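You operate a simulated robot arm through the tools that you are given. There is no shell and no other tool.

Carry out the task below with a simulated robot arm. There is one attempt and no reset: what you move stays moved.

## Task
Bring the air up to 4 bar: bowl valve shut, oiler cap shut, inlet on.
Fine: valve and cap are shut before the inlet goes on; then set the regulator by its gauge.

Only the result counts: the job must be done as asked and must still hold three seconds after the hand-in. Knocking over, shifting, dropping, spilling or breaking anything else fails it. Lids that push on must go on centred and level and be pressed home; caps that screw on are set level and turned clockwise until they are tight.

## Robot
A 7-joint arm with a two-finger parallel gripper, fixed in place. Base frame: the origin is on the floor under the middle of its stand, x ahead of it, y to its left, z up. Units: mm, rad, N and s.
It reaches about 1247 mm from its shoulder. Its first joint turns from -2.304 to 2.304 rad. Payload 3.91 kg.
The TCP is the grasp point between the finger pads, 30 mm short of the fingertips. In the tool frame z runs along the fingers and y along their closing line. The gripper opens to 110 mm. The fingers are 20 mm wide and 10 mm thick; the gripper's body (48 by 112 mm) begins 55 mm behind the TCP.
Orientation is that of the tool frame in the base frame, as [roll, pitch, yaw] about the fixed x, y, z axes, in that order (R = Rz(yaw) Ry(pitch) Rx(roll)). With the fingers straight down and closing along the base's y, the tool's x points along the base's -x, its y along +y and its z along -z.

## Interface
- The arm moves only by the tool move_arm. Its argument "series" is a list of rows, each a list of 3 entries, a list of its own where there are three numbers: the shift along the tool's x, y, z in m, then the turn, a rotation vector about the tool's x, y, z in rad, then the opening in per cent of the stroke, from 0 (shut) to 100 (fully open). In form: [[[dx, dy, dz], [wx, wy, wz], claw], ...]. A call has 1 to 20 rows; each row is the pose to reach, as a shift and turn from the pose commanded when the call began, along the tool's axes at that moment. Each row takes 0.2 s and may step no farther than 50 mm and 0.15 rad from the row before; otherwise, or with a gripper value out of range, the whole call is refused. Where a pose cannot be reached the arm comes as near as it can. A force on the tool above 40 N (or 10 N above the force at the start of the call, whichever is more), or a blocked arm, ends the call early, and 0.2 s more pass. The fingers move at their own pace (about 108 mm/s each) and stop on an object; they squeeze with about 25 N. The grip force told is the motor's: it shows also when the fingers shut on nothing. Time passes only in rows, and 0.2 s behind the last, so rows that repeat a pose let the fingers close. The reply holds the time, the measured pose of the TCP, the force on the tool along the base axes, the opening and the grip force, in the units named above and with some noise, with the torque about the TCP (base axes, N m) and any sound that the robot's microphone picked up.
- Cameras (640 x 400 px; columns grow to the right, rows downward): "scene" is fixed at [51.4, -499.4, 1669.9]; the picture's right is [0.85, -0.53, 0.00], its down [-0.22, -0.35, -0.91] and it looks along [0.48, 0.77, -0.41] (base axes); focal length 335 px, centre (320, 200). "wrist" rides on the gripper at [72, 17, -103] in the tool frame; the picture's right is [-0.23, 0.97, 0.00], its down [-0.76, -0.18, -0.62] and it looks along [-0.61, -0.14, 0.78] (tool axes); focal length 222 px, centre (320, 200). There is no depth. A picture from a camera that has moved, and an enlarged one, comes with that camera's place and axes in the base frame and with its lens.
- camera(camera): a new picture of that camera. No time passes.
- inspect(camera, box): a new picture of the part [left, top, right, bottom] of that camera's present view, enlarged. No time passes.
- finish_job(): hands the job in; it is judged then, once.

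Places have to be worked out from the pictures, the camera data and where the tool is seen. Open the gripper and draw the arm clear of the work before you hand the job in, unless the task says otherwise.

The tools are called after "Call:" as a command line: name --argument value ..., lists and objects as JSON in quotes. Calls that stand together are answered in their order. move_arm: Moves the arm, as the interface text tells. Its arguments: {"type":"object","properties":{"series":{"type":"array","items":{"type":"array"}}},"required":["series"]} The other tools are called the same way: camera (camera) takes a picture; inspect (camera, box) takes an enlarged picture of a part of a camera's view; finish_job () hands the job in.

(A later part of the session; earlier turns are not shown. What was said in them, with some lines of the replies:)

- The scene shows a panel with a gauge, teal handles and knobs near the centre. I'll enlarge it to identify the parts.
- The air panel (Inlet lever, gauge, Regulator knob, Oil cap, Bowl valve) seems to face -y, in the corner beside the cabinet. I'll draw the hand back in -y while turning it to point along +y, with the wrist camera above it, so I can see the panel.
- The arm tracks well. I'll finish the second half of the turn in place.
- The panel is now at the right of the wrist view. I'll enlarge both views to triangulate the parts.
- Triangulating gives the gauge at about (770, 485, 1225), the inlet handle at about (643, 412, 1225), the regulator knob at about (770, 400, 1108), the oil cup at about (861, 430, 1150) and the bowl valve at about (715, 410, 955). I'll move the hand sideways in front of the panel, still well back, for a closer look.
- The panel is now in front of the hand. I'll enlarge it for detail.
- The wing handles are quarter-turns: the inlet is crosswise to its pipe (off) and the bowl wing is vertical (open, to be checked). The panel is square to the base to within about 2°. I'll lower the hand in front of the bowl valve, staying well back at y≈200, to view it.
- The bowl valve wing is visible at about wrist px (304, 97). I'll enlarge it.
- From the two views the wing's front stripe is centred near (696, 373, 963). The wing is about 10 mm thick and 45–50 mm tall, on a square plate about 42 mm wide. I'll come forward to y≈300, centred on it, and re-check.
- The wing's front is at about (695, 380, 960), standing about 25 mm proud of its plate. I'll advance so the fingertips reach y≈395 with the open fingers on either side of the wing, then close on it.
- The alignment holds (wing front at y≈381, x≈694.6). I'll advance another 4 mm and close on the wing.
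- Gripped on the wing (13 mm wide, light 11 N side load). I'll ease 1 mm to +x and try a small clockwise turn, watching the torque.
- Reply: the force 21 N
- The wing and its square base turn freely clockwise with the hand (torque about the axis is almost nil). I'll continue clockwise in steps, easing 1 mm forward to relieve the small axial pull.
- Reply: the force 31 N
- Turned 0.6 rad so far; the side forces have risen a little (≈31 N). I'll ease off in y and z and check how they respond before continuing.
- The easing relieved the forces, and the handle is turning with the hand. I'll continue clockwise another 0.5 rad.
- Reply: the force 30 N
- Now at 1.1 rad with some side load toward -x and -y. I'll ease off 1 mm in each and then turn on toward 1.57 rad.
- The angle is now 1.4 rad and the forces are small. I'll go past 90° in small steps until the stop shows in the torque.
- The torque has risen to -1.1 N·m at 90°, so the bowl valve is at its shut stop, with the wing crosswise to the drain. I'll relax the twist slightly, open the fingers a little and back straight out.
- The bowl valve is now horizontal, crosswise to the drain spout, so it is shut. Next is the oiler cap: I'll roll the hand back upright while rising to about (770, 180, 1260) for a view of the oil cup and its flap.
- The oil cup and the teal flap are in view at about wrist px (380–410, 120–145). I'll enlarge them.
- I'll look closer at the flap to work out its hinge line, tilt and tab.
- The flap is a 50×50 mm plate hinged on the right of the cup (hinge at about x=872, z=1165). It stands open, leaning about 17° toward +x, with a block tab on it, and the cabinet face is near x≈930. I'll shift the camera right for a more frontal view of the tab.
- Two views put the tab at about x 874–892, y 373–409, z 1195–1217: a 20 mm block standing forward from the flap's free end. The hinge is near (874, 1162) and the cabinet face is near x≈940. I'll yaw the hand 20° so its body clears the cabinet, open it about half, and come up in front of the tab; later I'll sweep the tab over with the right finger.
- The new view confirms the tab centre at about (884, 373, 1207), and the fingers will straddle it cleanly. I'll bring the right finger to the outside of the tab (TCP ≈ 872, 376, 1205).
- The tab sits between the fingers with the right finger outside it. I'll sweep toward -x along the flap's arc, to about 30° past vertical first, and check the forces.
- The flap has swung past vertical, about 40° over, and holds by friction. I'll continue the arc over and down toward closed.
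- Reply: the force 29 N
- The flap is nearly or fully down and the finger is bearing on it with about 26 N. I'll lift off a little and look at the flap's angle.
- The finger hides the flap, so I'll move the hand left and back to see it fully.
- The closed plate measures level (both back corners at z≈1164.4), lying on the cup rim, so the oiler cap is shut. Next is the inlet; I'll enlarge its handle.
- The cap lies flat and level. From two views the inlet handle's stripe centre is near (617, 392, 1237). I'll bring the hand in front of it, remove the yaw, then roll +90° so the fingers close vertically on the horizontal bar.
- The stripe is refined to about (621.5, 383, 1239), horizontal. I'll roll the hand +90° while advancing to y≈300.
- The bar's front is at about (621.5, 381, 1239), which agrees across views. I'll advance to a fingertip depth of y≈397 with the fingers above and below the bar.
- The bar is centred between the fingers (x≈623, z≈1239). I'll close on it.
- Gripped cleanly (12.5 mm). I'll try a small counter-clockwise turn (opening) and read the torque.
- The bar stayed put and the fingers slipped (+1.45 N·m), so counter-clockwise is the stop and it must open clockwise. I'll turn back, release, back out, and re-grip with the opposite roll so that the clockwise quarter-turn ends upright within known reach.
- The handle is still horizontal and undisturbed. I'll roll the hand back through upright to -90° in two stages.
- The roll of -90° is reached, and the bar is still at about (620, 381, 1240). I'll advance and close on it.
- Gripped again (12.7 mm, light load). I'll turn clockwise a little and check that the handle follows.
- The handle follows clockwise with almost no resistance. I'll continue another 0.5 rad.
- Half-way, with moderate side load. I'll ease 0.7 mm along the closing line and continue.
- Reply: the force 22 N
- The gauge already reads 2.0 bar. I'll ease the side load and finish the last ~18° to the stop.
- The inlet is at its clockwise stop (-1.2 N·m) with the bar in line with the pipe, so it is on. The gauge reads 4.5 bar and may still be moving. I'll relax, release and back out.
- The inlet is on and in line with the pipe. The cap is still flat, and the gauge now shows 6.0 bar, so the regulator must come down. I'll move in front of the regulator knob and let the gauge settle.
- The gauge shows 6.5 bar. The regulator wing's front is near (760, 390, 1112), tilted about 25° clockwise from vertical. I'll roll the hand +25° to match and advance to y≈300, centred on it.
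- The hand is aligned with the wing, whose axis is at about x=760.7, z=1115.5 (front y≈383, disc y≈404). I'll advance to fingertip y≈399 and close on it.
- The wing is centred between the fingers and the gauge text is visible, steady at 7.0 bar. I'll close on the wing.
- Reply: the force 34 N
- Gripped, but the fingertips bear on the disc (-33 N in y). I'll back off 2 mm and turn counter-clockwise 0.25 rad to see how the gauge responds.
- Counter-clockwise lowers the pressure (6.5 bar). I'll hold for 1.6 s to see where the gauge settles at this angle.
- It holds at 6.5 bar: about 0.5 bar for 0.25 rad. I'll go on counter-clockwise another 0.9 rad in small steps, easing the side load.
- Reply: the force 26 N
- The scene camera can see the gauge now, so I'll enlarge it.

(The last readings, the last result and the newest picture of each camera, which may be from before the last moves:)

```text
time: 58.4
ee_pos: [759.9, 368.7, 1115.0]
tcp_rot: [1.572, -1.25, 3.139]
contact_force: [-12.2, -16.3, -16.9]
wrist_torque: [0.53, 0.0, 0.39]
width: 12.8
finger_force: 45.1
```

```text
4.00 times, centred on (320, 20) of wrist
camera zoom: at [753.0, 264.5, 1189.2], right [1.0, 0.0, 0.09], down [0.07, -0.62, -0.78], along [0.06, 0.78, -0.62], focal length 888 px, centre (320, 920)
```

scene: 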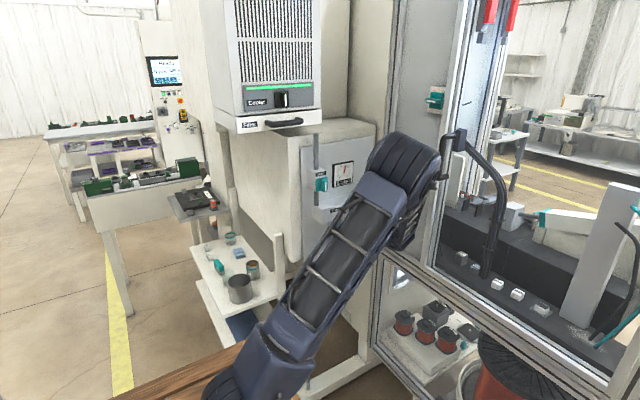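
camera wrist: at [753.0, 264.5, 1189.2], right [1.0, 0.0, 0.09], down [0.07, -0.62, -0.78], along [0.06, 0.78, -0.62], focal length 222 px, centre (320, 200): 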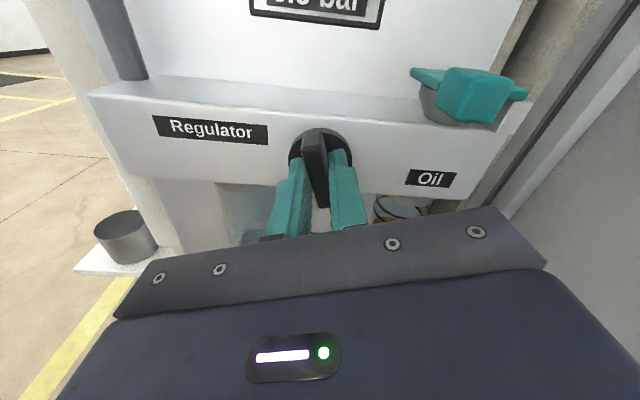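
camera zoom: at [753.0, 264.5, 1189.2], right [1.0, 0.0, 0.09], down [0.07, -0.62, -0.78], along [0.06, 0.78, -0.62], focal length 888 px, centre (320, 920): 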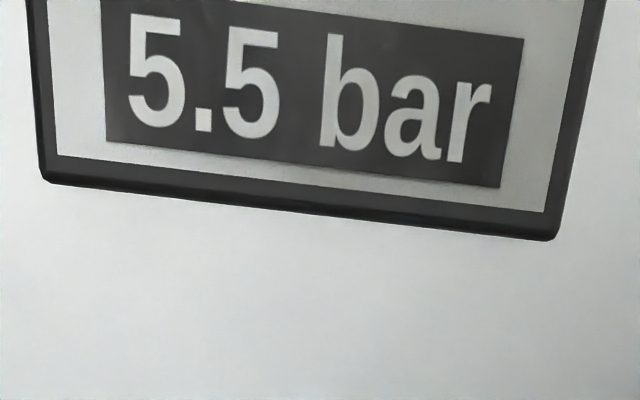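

The scene view reads 5.5 bar (scale 0–10) after 0.75 rad. I'll turn another 0.5 rad counter-clockwise and let it settle.

Call:
move_arm --series '[[[-0.0006, -0.001, -0.0009], [0, 0, -0.1], 0], [[-0.0006, -0.001, -0.0009], [0, 0, -0.2], 0], [[-0.0006, -0.001, -0.0009], [0, 0, -0.3], 0], [[-0.0006, -0.001, -0.0009], [0, 0, -0.4], 0], [[-0.0006, -0.001, -0.0009], [0, 0, -0.5], 0], [[-0.0006, -0.001, -0.0009], [0, 0, -0.5], 0], [[-0.0006, -0.001, -0.0009], [0, 0, -0.5], 0], [[-0.0006, -0.001, -0.0009], [0, 0, -0.5], 0], [[-0.0006, -0.001, -0.0009], [0, 0, -0.5], 0], [[-0.0006, -0.001, -0.0009], [0, 0, -0.5], 0]]'

Call:
inspect --camera "scene" --box '[325, 155, 365, 195]'

Call:
camera --camera "wrist"

```text
time: 60.6
ee_pos: [759.4, 369.6, 1114.8]
tcp_rot: [1.569, -0.749, 3.141]
contact_force: [16.5, 16.0, 13.7]
wrist_torque: [0.56, 0.01, 0.24]
width: 12.9
finger_force: 44.3
```

```text
10.00 times, centred on (345, 175) of scene
camera zoom: at [51.4, -499.4, 1669.9], right [0.85, -0.53, 0.0], down [-0.22, -0.35, -0.91], along [0.48, 0.77, -0.41], focal length 3346 px, centre (70, 450)
```

zoom: 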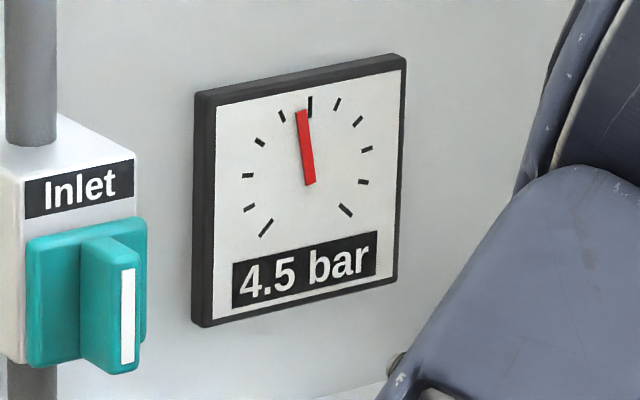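

```text
taken
camera wrist: at [718.0, 264.5, 1176.6], right [0.83, 0.0, 0.56], down [0.44, -0.62, -0.65], along [0.35, 0.78, -0.52], focal length 222 px, centre (320, 200)
```

wrist: 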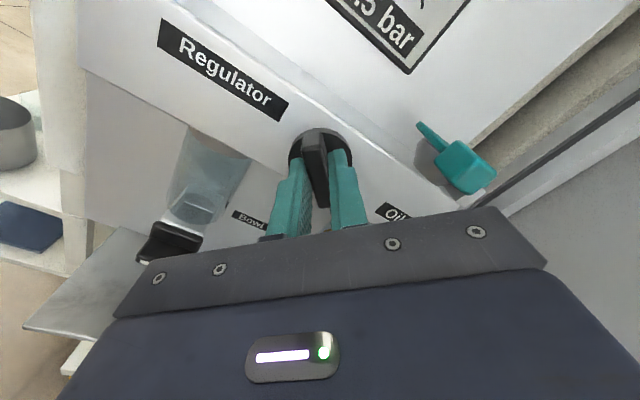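

The gauge shows 4.5 on the digits and about 4.7 by the needle, and it may still be falling since the pressure lags. I'll ease the side load and hold 3 s without turning, then read again.

Call:
move_arm --series '[[[-0.0001, 0.001, 0.0008], [0, 0, 0], 0], [[-0.0001, 0.001, 0.0008], [0, 0, 0], 0], [[-0.0001, 0.001, 0.0008], [0, 0, 0], 0], [[-0.0001, 0.001, 0.0008], [0, 0, 0], 0], [[-0.0001, 0.001, 0.0008], [0, 0, 0], 0], [[-0.0001, 0.001, 0.0008], [0, 0, 0], 0], [[-0.0001, 0.001, 0.0008], [0, 0, 0], 0], [[-0.0001, 0.001, 0.0008], [0, 0, 0], 0], [[-0.0001, 0.001, 0.0008], [0, 0, 0], 0], [[-0.0001, 0.001, 0.0008], [0, 0, 0], 0], [[-0.0001, 0.001, 0.0008], [0, 0, 0], 0], [[-0.0001, 0.001, 0.0008], [0, 0, 0], 0], [[-0.0001, 0.001, 0.0008], [0, 0, 0], 0], [[-0.0001, 0.001, 0.0008], [0, 0, 0], 0], [[-0.0001, 0.001, 0.0008], [0, 0, 0], 0]]'

Call:
inspect --camera "scene" --box '[325, 155, 365, 195]'

```text
time: 63.8
ee_pos: [759.5, 368.7, 1115.5]
tcp_rot: [1.57, -0.752, 3.141]
contact_force: [-23.5, -18.7, -16.7]
wrist_torque: [-0.52, 0.02, 0.14]
width: 12.8
finger_force: 44.9
```

```text
10.00 times, centred on (345, 175) of scene
camera zoom: at [51.4, -499.4, 1669.9], right [0.85, -0.53, 0.0], down [-0.22, -0.35, -0.91], along [0.48, 0.77, -0.41], focal length 3346 px, centre (70, 450)
```

zoom: 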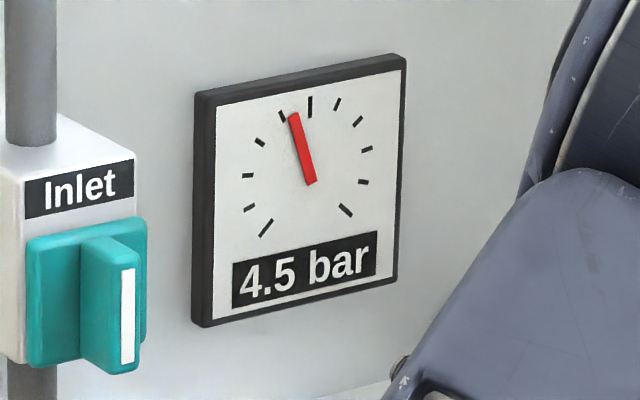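

It has settled near 4.4 by the needle (digits 4.5). At about 2.1 bar/rad I need roughly 0.17 rad more counter-clockwise; I'll apply it, halve the last easing shift, and hold for 3 s.

Call:
move_arm --series '[[[0.0, -0.0006, -0.0005], [0, 0, -0.06], 0], [[0.0, -0.0006, -0.0005], [0, 0, -0.12], 0], [[0.0, -0.0006, -0.0005], [0, 0, -0.17], 0], [[0.0, -0.0006, -0.0005], [0, 0, -0.17], 0], [[0.0, -0.0006, -0.0005], [0, 0, -0.17], 0], [[0.0, -0.0006, -0.0005], [0, 0, -0.17], 0], [[0.0, -0.0006, -0.0005], [0, 0, -0.17], 0], [[0.0, -0.0006, -0.0005], [0, 0, -0.17], 0], [[0.0, -0.0006, -0.0005], [0, 0, -0.17], 0], [[0.0, -0.0006, -0.0005], [0, 0, -0.17], 0], [[0.0, -0.0006, -0.0005], [0, 0, -0.17], 0], [[0.0, -0.0006, -0.0005], [0, 0, -0.17], 0], [[0.0, -0.0006, -0.0005], [0, 0, -0.17], 0], [[0.0, -0.0006, -0.0005], [0, 0, -0.17], 0], [[0.0, -0.0006, -0.0005], [0, 0, -0.17], 0], [[0.0, -0.0006, -0.0005], [0, 0, -0.17], 0], [[0.0, -0.0006, -0.0005], [0, 0, -0.17], 0], [[0.0, -0.0006, -0.0005], [0, 0, -0.17], 0], [[0.0, -0.0006, -0.0005], [0, 0, -0.17], 0]]'

Call:
inspect --camera "scene" --box '[325, 155, 365, 195]'

```text
time: 67.8
ee_pos: [759.3, 369.4, 1115.7]
tcp_rot: [1.569, -0.58, -3.141]
contact_force: [13.6, 16.4, 9.3]
wrist_torque: [0.18, -0.02, -0.08]
width: 12.8
finger_force: 44.7
```

```text
10.00 times, centred on (345, 175) of scene
camera zoom: at [51.4, -499.4, 1669.9], right [0.85, -0.53, 0.0], down [-0.22, -0.35, -0.91], along [0.48, 0.77, -0.41], focal length 3346 px, centre (70, 450)
```

zoom: 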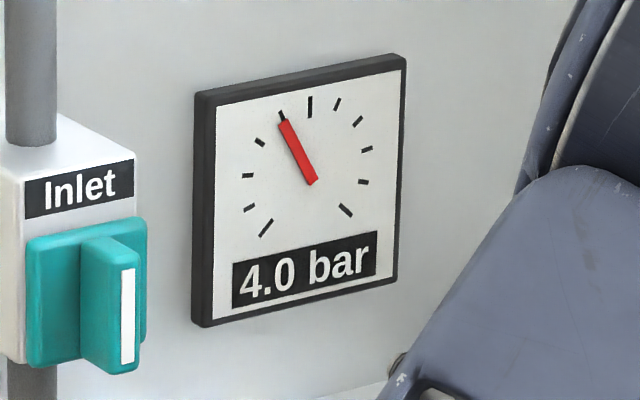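

The gauge reads 4.0 with the needle on the fourth tick. I'll zoom in for a finer check.

Call:
inspect --camera "scene" --box '[336, 162, 356, 176]'

```text
16.00 times, centred on (346, 169) of scene
camera zoom: at [51.4, -499.4, 1669.9], right [0.85, -0.53, 0.0], down [-0.22, -0.35, -0.91], along [0.48, 0.77, -0.41], focal length 5353 px, centre (-96, 696)
```

zoom: 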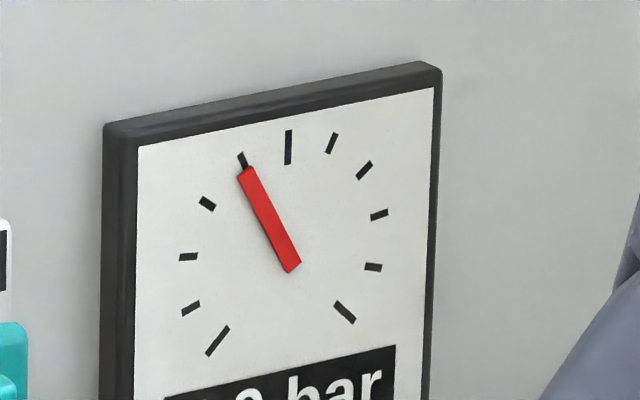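

The needle is dead on 4. I'll ease the load, open the fingers without any turn, and back straight out.

Call:
move_arm --series '[[[0, 0.0003, 0.0003], [0, 0, 0], 0], [[0, 0.0003, 0.0003], [0, 0, 0], 12], [[0, 0.0003, 0.0003], [0, 0, 0], 25], [[0, 0.0003, 0.0003], [0, 0, 0], 35], [[0, 0.0003, -0.001], [0, 0, 0], 35], [[0, 0, -0.03], [0, 0, 0], 35], [[0, 0, -0.07], [0, 0, 0], 35], [[0, 0, -0.11], [0, 0, 0], 35]]'

Call:
inspect --camera "scene" --box '[325, 155, 365, 195]'

Call:
camera --camera "wrist"

```text
time: 69.6
ee_pos: [758.9, 259.7, 1115.1]
tcp_rot: [1.57, -0.58, -3.14]
contact_force: [-0.9, 0.6, 0.0]
wrist_torque: [0.02, 0.01, 0.02]
width: 38.6
finger_force: 0.1
```

```text
10.00 times, centred on (345, 175) of scene
camera zoom: at [51.4, -499.4, 1669.9], right [0.85, -0.53, 0.0], down [-0.22, -0.35, -0.91], along [0.48, 0.77, -0.41], focal length 3346 px, centre (70, 450)
```

zoom: 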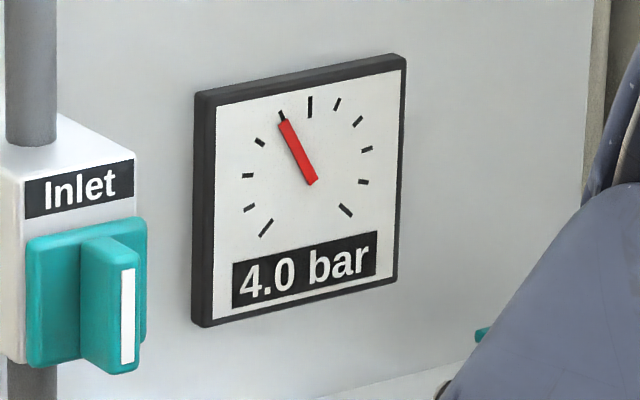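

```text
taken
camera wrist: at [707.7, 156.1, 1168.1], right [0.72, 0.0, 0.69], down [0.54, -0.62, -0.57], along [0.43, 0.78, -0.45], focal length 222 px, centre (320, 200)
```

wrist: 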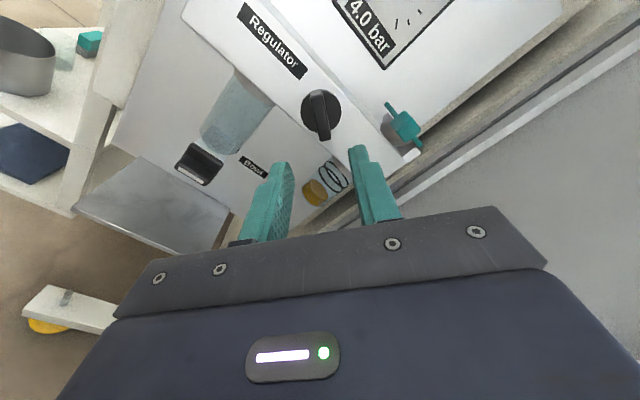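

The gauge holds at 4.0 after release. I'll draw the arm back and to the left, rolling upright, and take a last look at all four items.

Call:
move_arm --series '[[[0.0156, -0.0013, -0.0188], [0, 0, 0.124], 35], [[0.0312, -0.0026, -0.0375], [0, 0, 0.2475], 35], [[0.0468, -0.0038, -0.0563], [0, 0, 0.371], 35], [[0.0625, -0.0051, -0.075], [0, 0, 0.495], 35], [[0.078, -0.0064, -0.0938], [0, 0, 0.619], 35], [[0.0937, -0.0077, -0.1125], [0, 0, 0.7425], 35], [[0.1093, -0.0089, -0.1313], [0, 0, 0.866], 35], [[0.1249, -0.0102, -0.15], [0, 0, 0.99], 35], [[0.1249, -0.0102, -0.15], [0, 0, 0.99], 35]]'

Call:
camera --camera "wrist"

Call:
inspect --camera "wrist" --box '[300, 20, 480, 200]'

Call:
inspect --camera "scene" --box '[290, 140, 400, 280]'

```text
time: 71.6
ee_pos: [651.0, 109.3, 1175.8]
tcp_rot: [1.233, -1.569, -2.803]
contact_force: [1.5, -0.5, 0.2]
wrist_torque: [-0.02, -0.04, 0.01]
width: 38.5
finger_force: 0.1
```

```text
taken
camera wrist: at [666.9, 4.7, 1247.5], right [0.97, 0.0, -0.23], down [-0.18, -0.62, -0.76], along [-0.14, 0.78, -0.61], focal length 222 px, centre (320, 200)
```

wrist: 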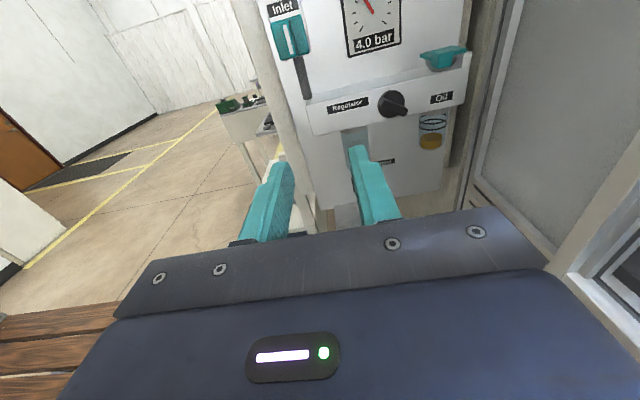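

```text
2.22 times, centred on (390, 110) of wrist
camera zoom: at [666.9, 4.7, 1247.5], right [0.97, 0.0, -0.23], down [-0.18, -0.62, -0.76], along [-0.14, 0.78, -0.61], focal length 494 px, centre (164, 400)
```

zoom: 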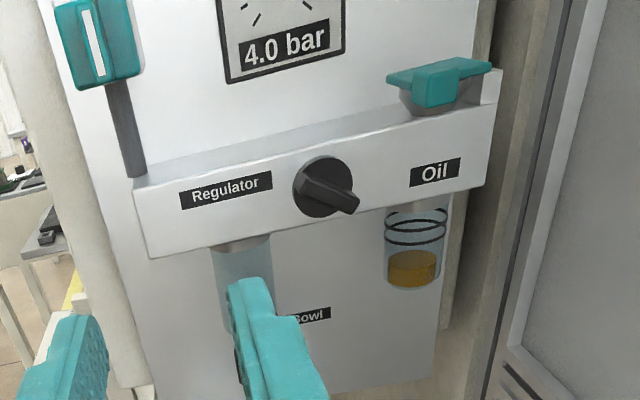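

```text
2.86 times, centred on (345, 210) of scene
camera zoom: at [51.4, -499.4, 1669.9], right [0.85, -0.53, 0.0], down [-0.22, -0.35, -0.91], along [0.48, 0.77, -0.41], focal length 956 px, centre (249, 171)
```

zoom: 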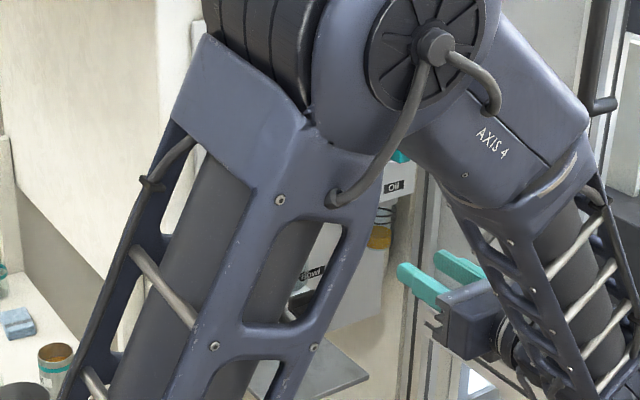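

The gauge is still 4.0. I'll take one close look at the cap, the gauge and the bowl valve before handing in.

Call:
inspect --camera "wrist" --box '[405, 30, 485, 90]'

Call:
inspect --camera "wrist" --box '[255, 0, 415, 70]'

```text
6.67 times, centred on (445, 60) of wrist
camera zoom: at [666.9, 4.7, 1247.5], right [0.97, 0.0, -0.23], down [-0.18, -0.62, -0.76], along [-0.14, 0.78, -0.61], focal length 1481 px, centre (-513, 1133)
```

zoom: 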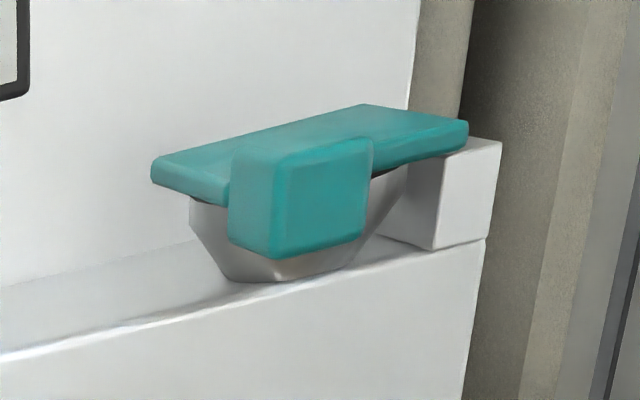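

```text
4.00 times, centred on (335, 35) of wrist
camera zoom: at [666.9, 4.7, 1247.5], right [0.97, 0.0, -0.23], down [-0.18, -0.62, -0.76], along [-0.14, 0.78, -0.61], focal length 888 px, centre (260, 860)
```

zoom: 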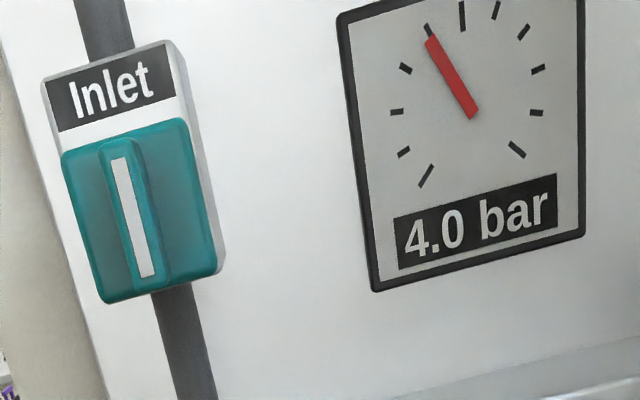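

The cap lies flush on the cup, the inlet is in line with the pipe and the needle is on 4. I'll open the gripper fully, pull a little further back, let a couple of seconds pass and re-read the gauge.

Call:
move_arm --series '[[[0, -0.01, -0.02], [0, 0, 0], 70], [[0, -0.02, -0.04], [0, 0, 0], 100], [[0, -0.02, -0.04], [0, 0, 0], 100], [[0, -0.02, -0.04], [0, 0, 0], 100], [[0, -0.02, -0.04], [0, 0, 0], 100], [[0, -0.02, -0.04], [0, 0, 0], 100], [[0, -0.02, -0.04], [0, 0, 0], 100], [[0, -0.02, -0.04], [0, 0, 0], 100], [[0, -0.02, -0.04], [0, 0, 0], 100], [[0, -0.02, -0.04], [0, 0, 0], 100]]'

Call:
camera --camera "wrist"

Call:
inspect --camera "wrist" --box '[270, 0, 500, 200]'

```text
time: 73.8
ee_pos: [630.4, 68.0, 1174.8]
tcp_rot: [1.461, -1.567, -3.031]
contact_force: [-0.2, 0.6, -0.1]
wrist_torque: [0.03, 0.01, 0.03]
width: 110.2
finger_force: 0.0
```

```text
taken
camera wrist: at [646.7, -36.3, 1246.4], right [0.97, 0.0, -0.23], down [-0.18, -0.62, -0.76], along [-0.14, 0.78, -0.61], focal length 222 px, centre (320, 200)
```

wrist: 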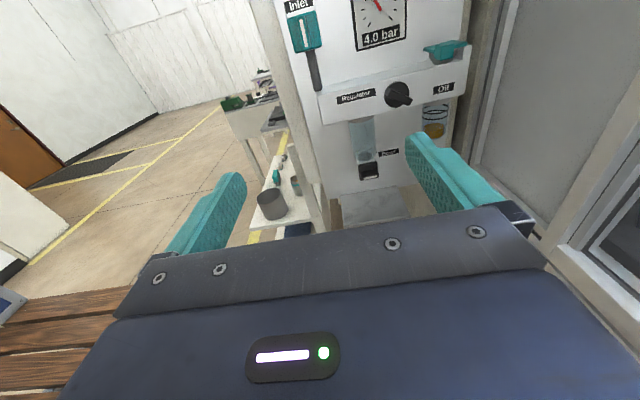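

```text
2.00 times, centred on (385, 100) of wrist
camera zoom: at [646.7, -36.3, 1246.4], right [0.97, 0.0, -0.23], down [-0.18, -0.62, -0.76], along [-0.14, 0.78, -0.61], focal length 444 px, centre (190, 400)
```

zoom: 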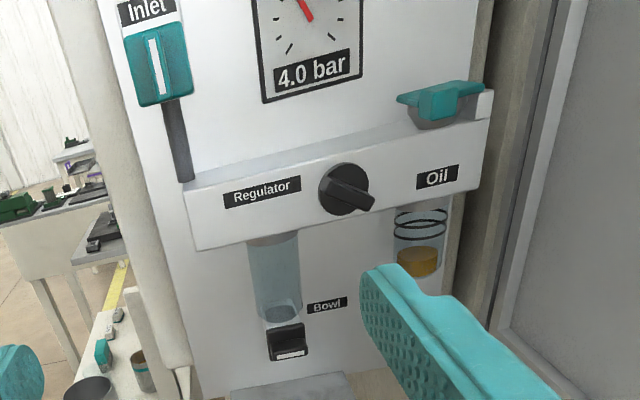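

Everything is in place: the bowl valve is crosswise (shut), the oiler cap is flat and closed, and the inlet is on. The gauge is steady at 4.0 bar, and the gripper is open with the arm clear. I'm handing in the job.

Call:
finish_job

```text
The job is handed in.
```

The air is up to 4 bar, and I handed the job in with the gauge steady at 4.0 and the needle on the fourth tick.

- **Bowl valve:** turned clockwise a quarter-turn to its stop, so the handle now lies across the drain. This was done first.
- **Oiler cap:** swung over and pressed down onto the cup. In the later pictures it lies flat and level on the rim.
- **Inlet:** turned on only after the valve and cap were shut. I tried counter-clockwise first, but it was against a stop. It opened clockwise and is now in line with the pipe.
- **Regulator:** the pressure first settled at about 7 bar, so I turned the knob counter-clockwise to bring it down. The reading stayed at 4.0 for about six seconds after I let go of the knob.

The gripper is open and the arm is clear of the panel. I saw nothing else knocked or shifted.
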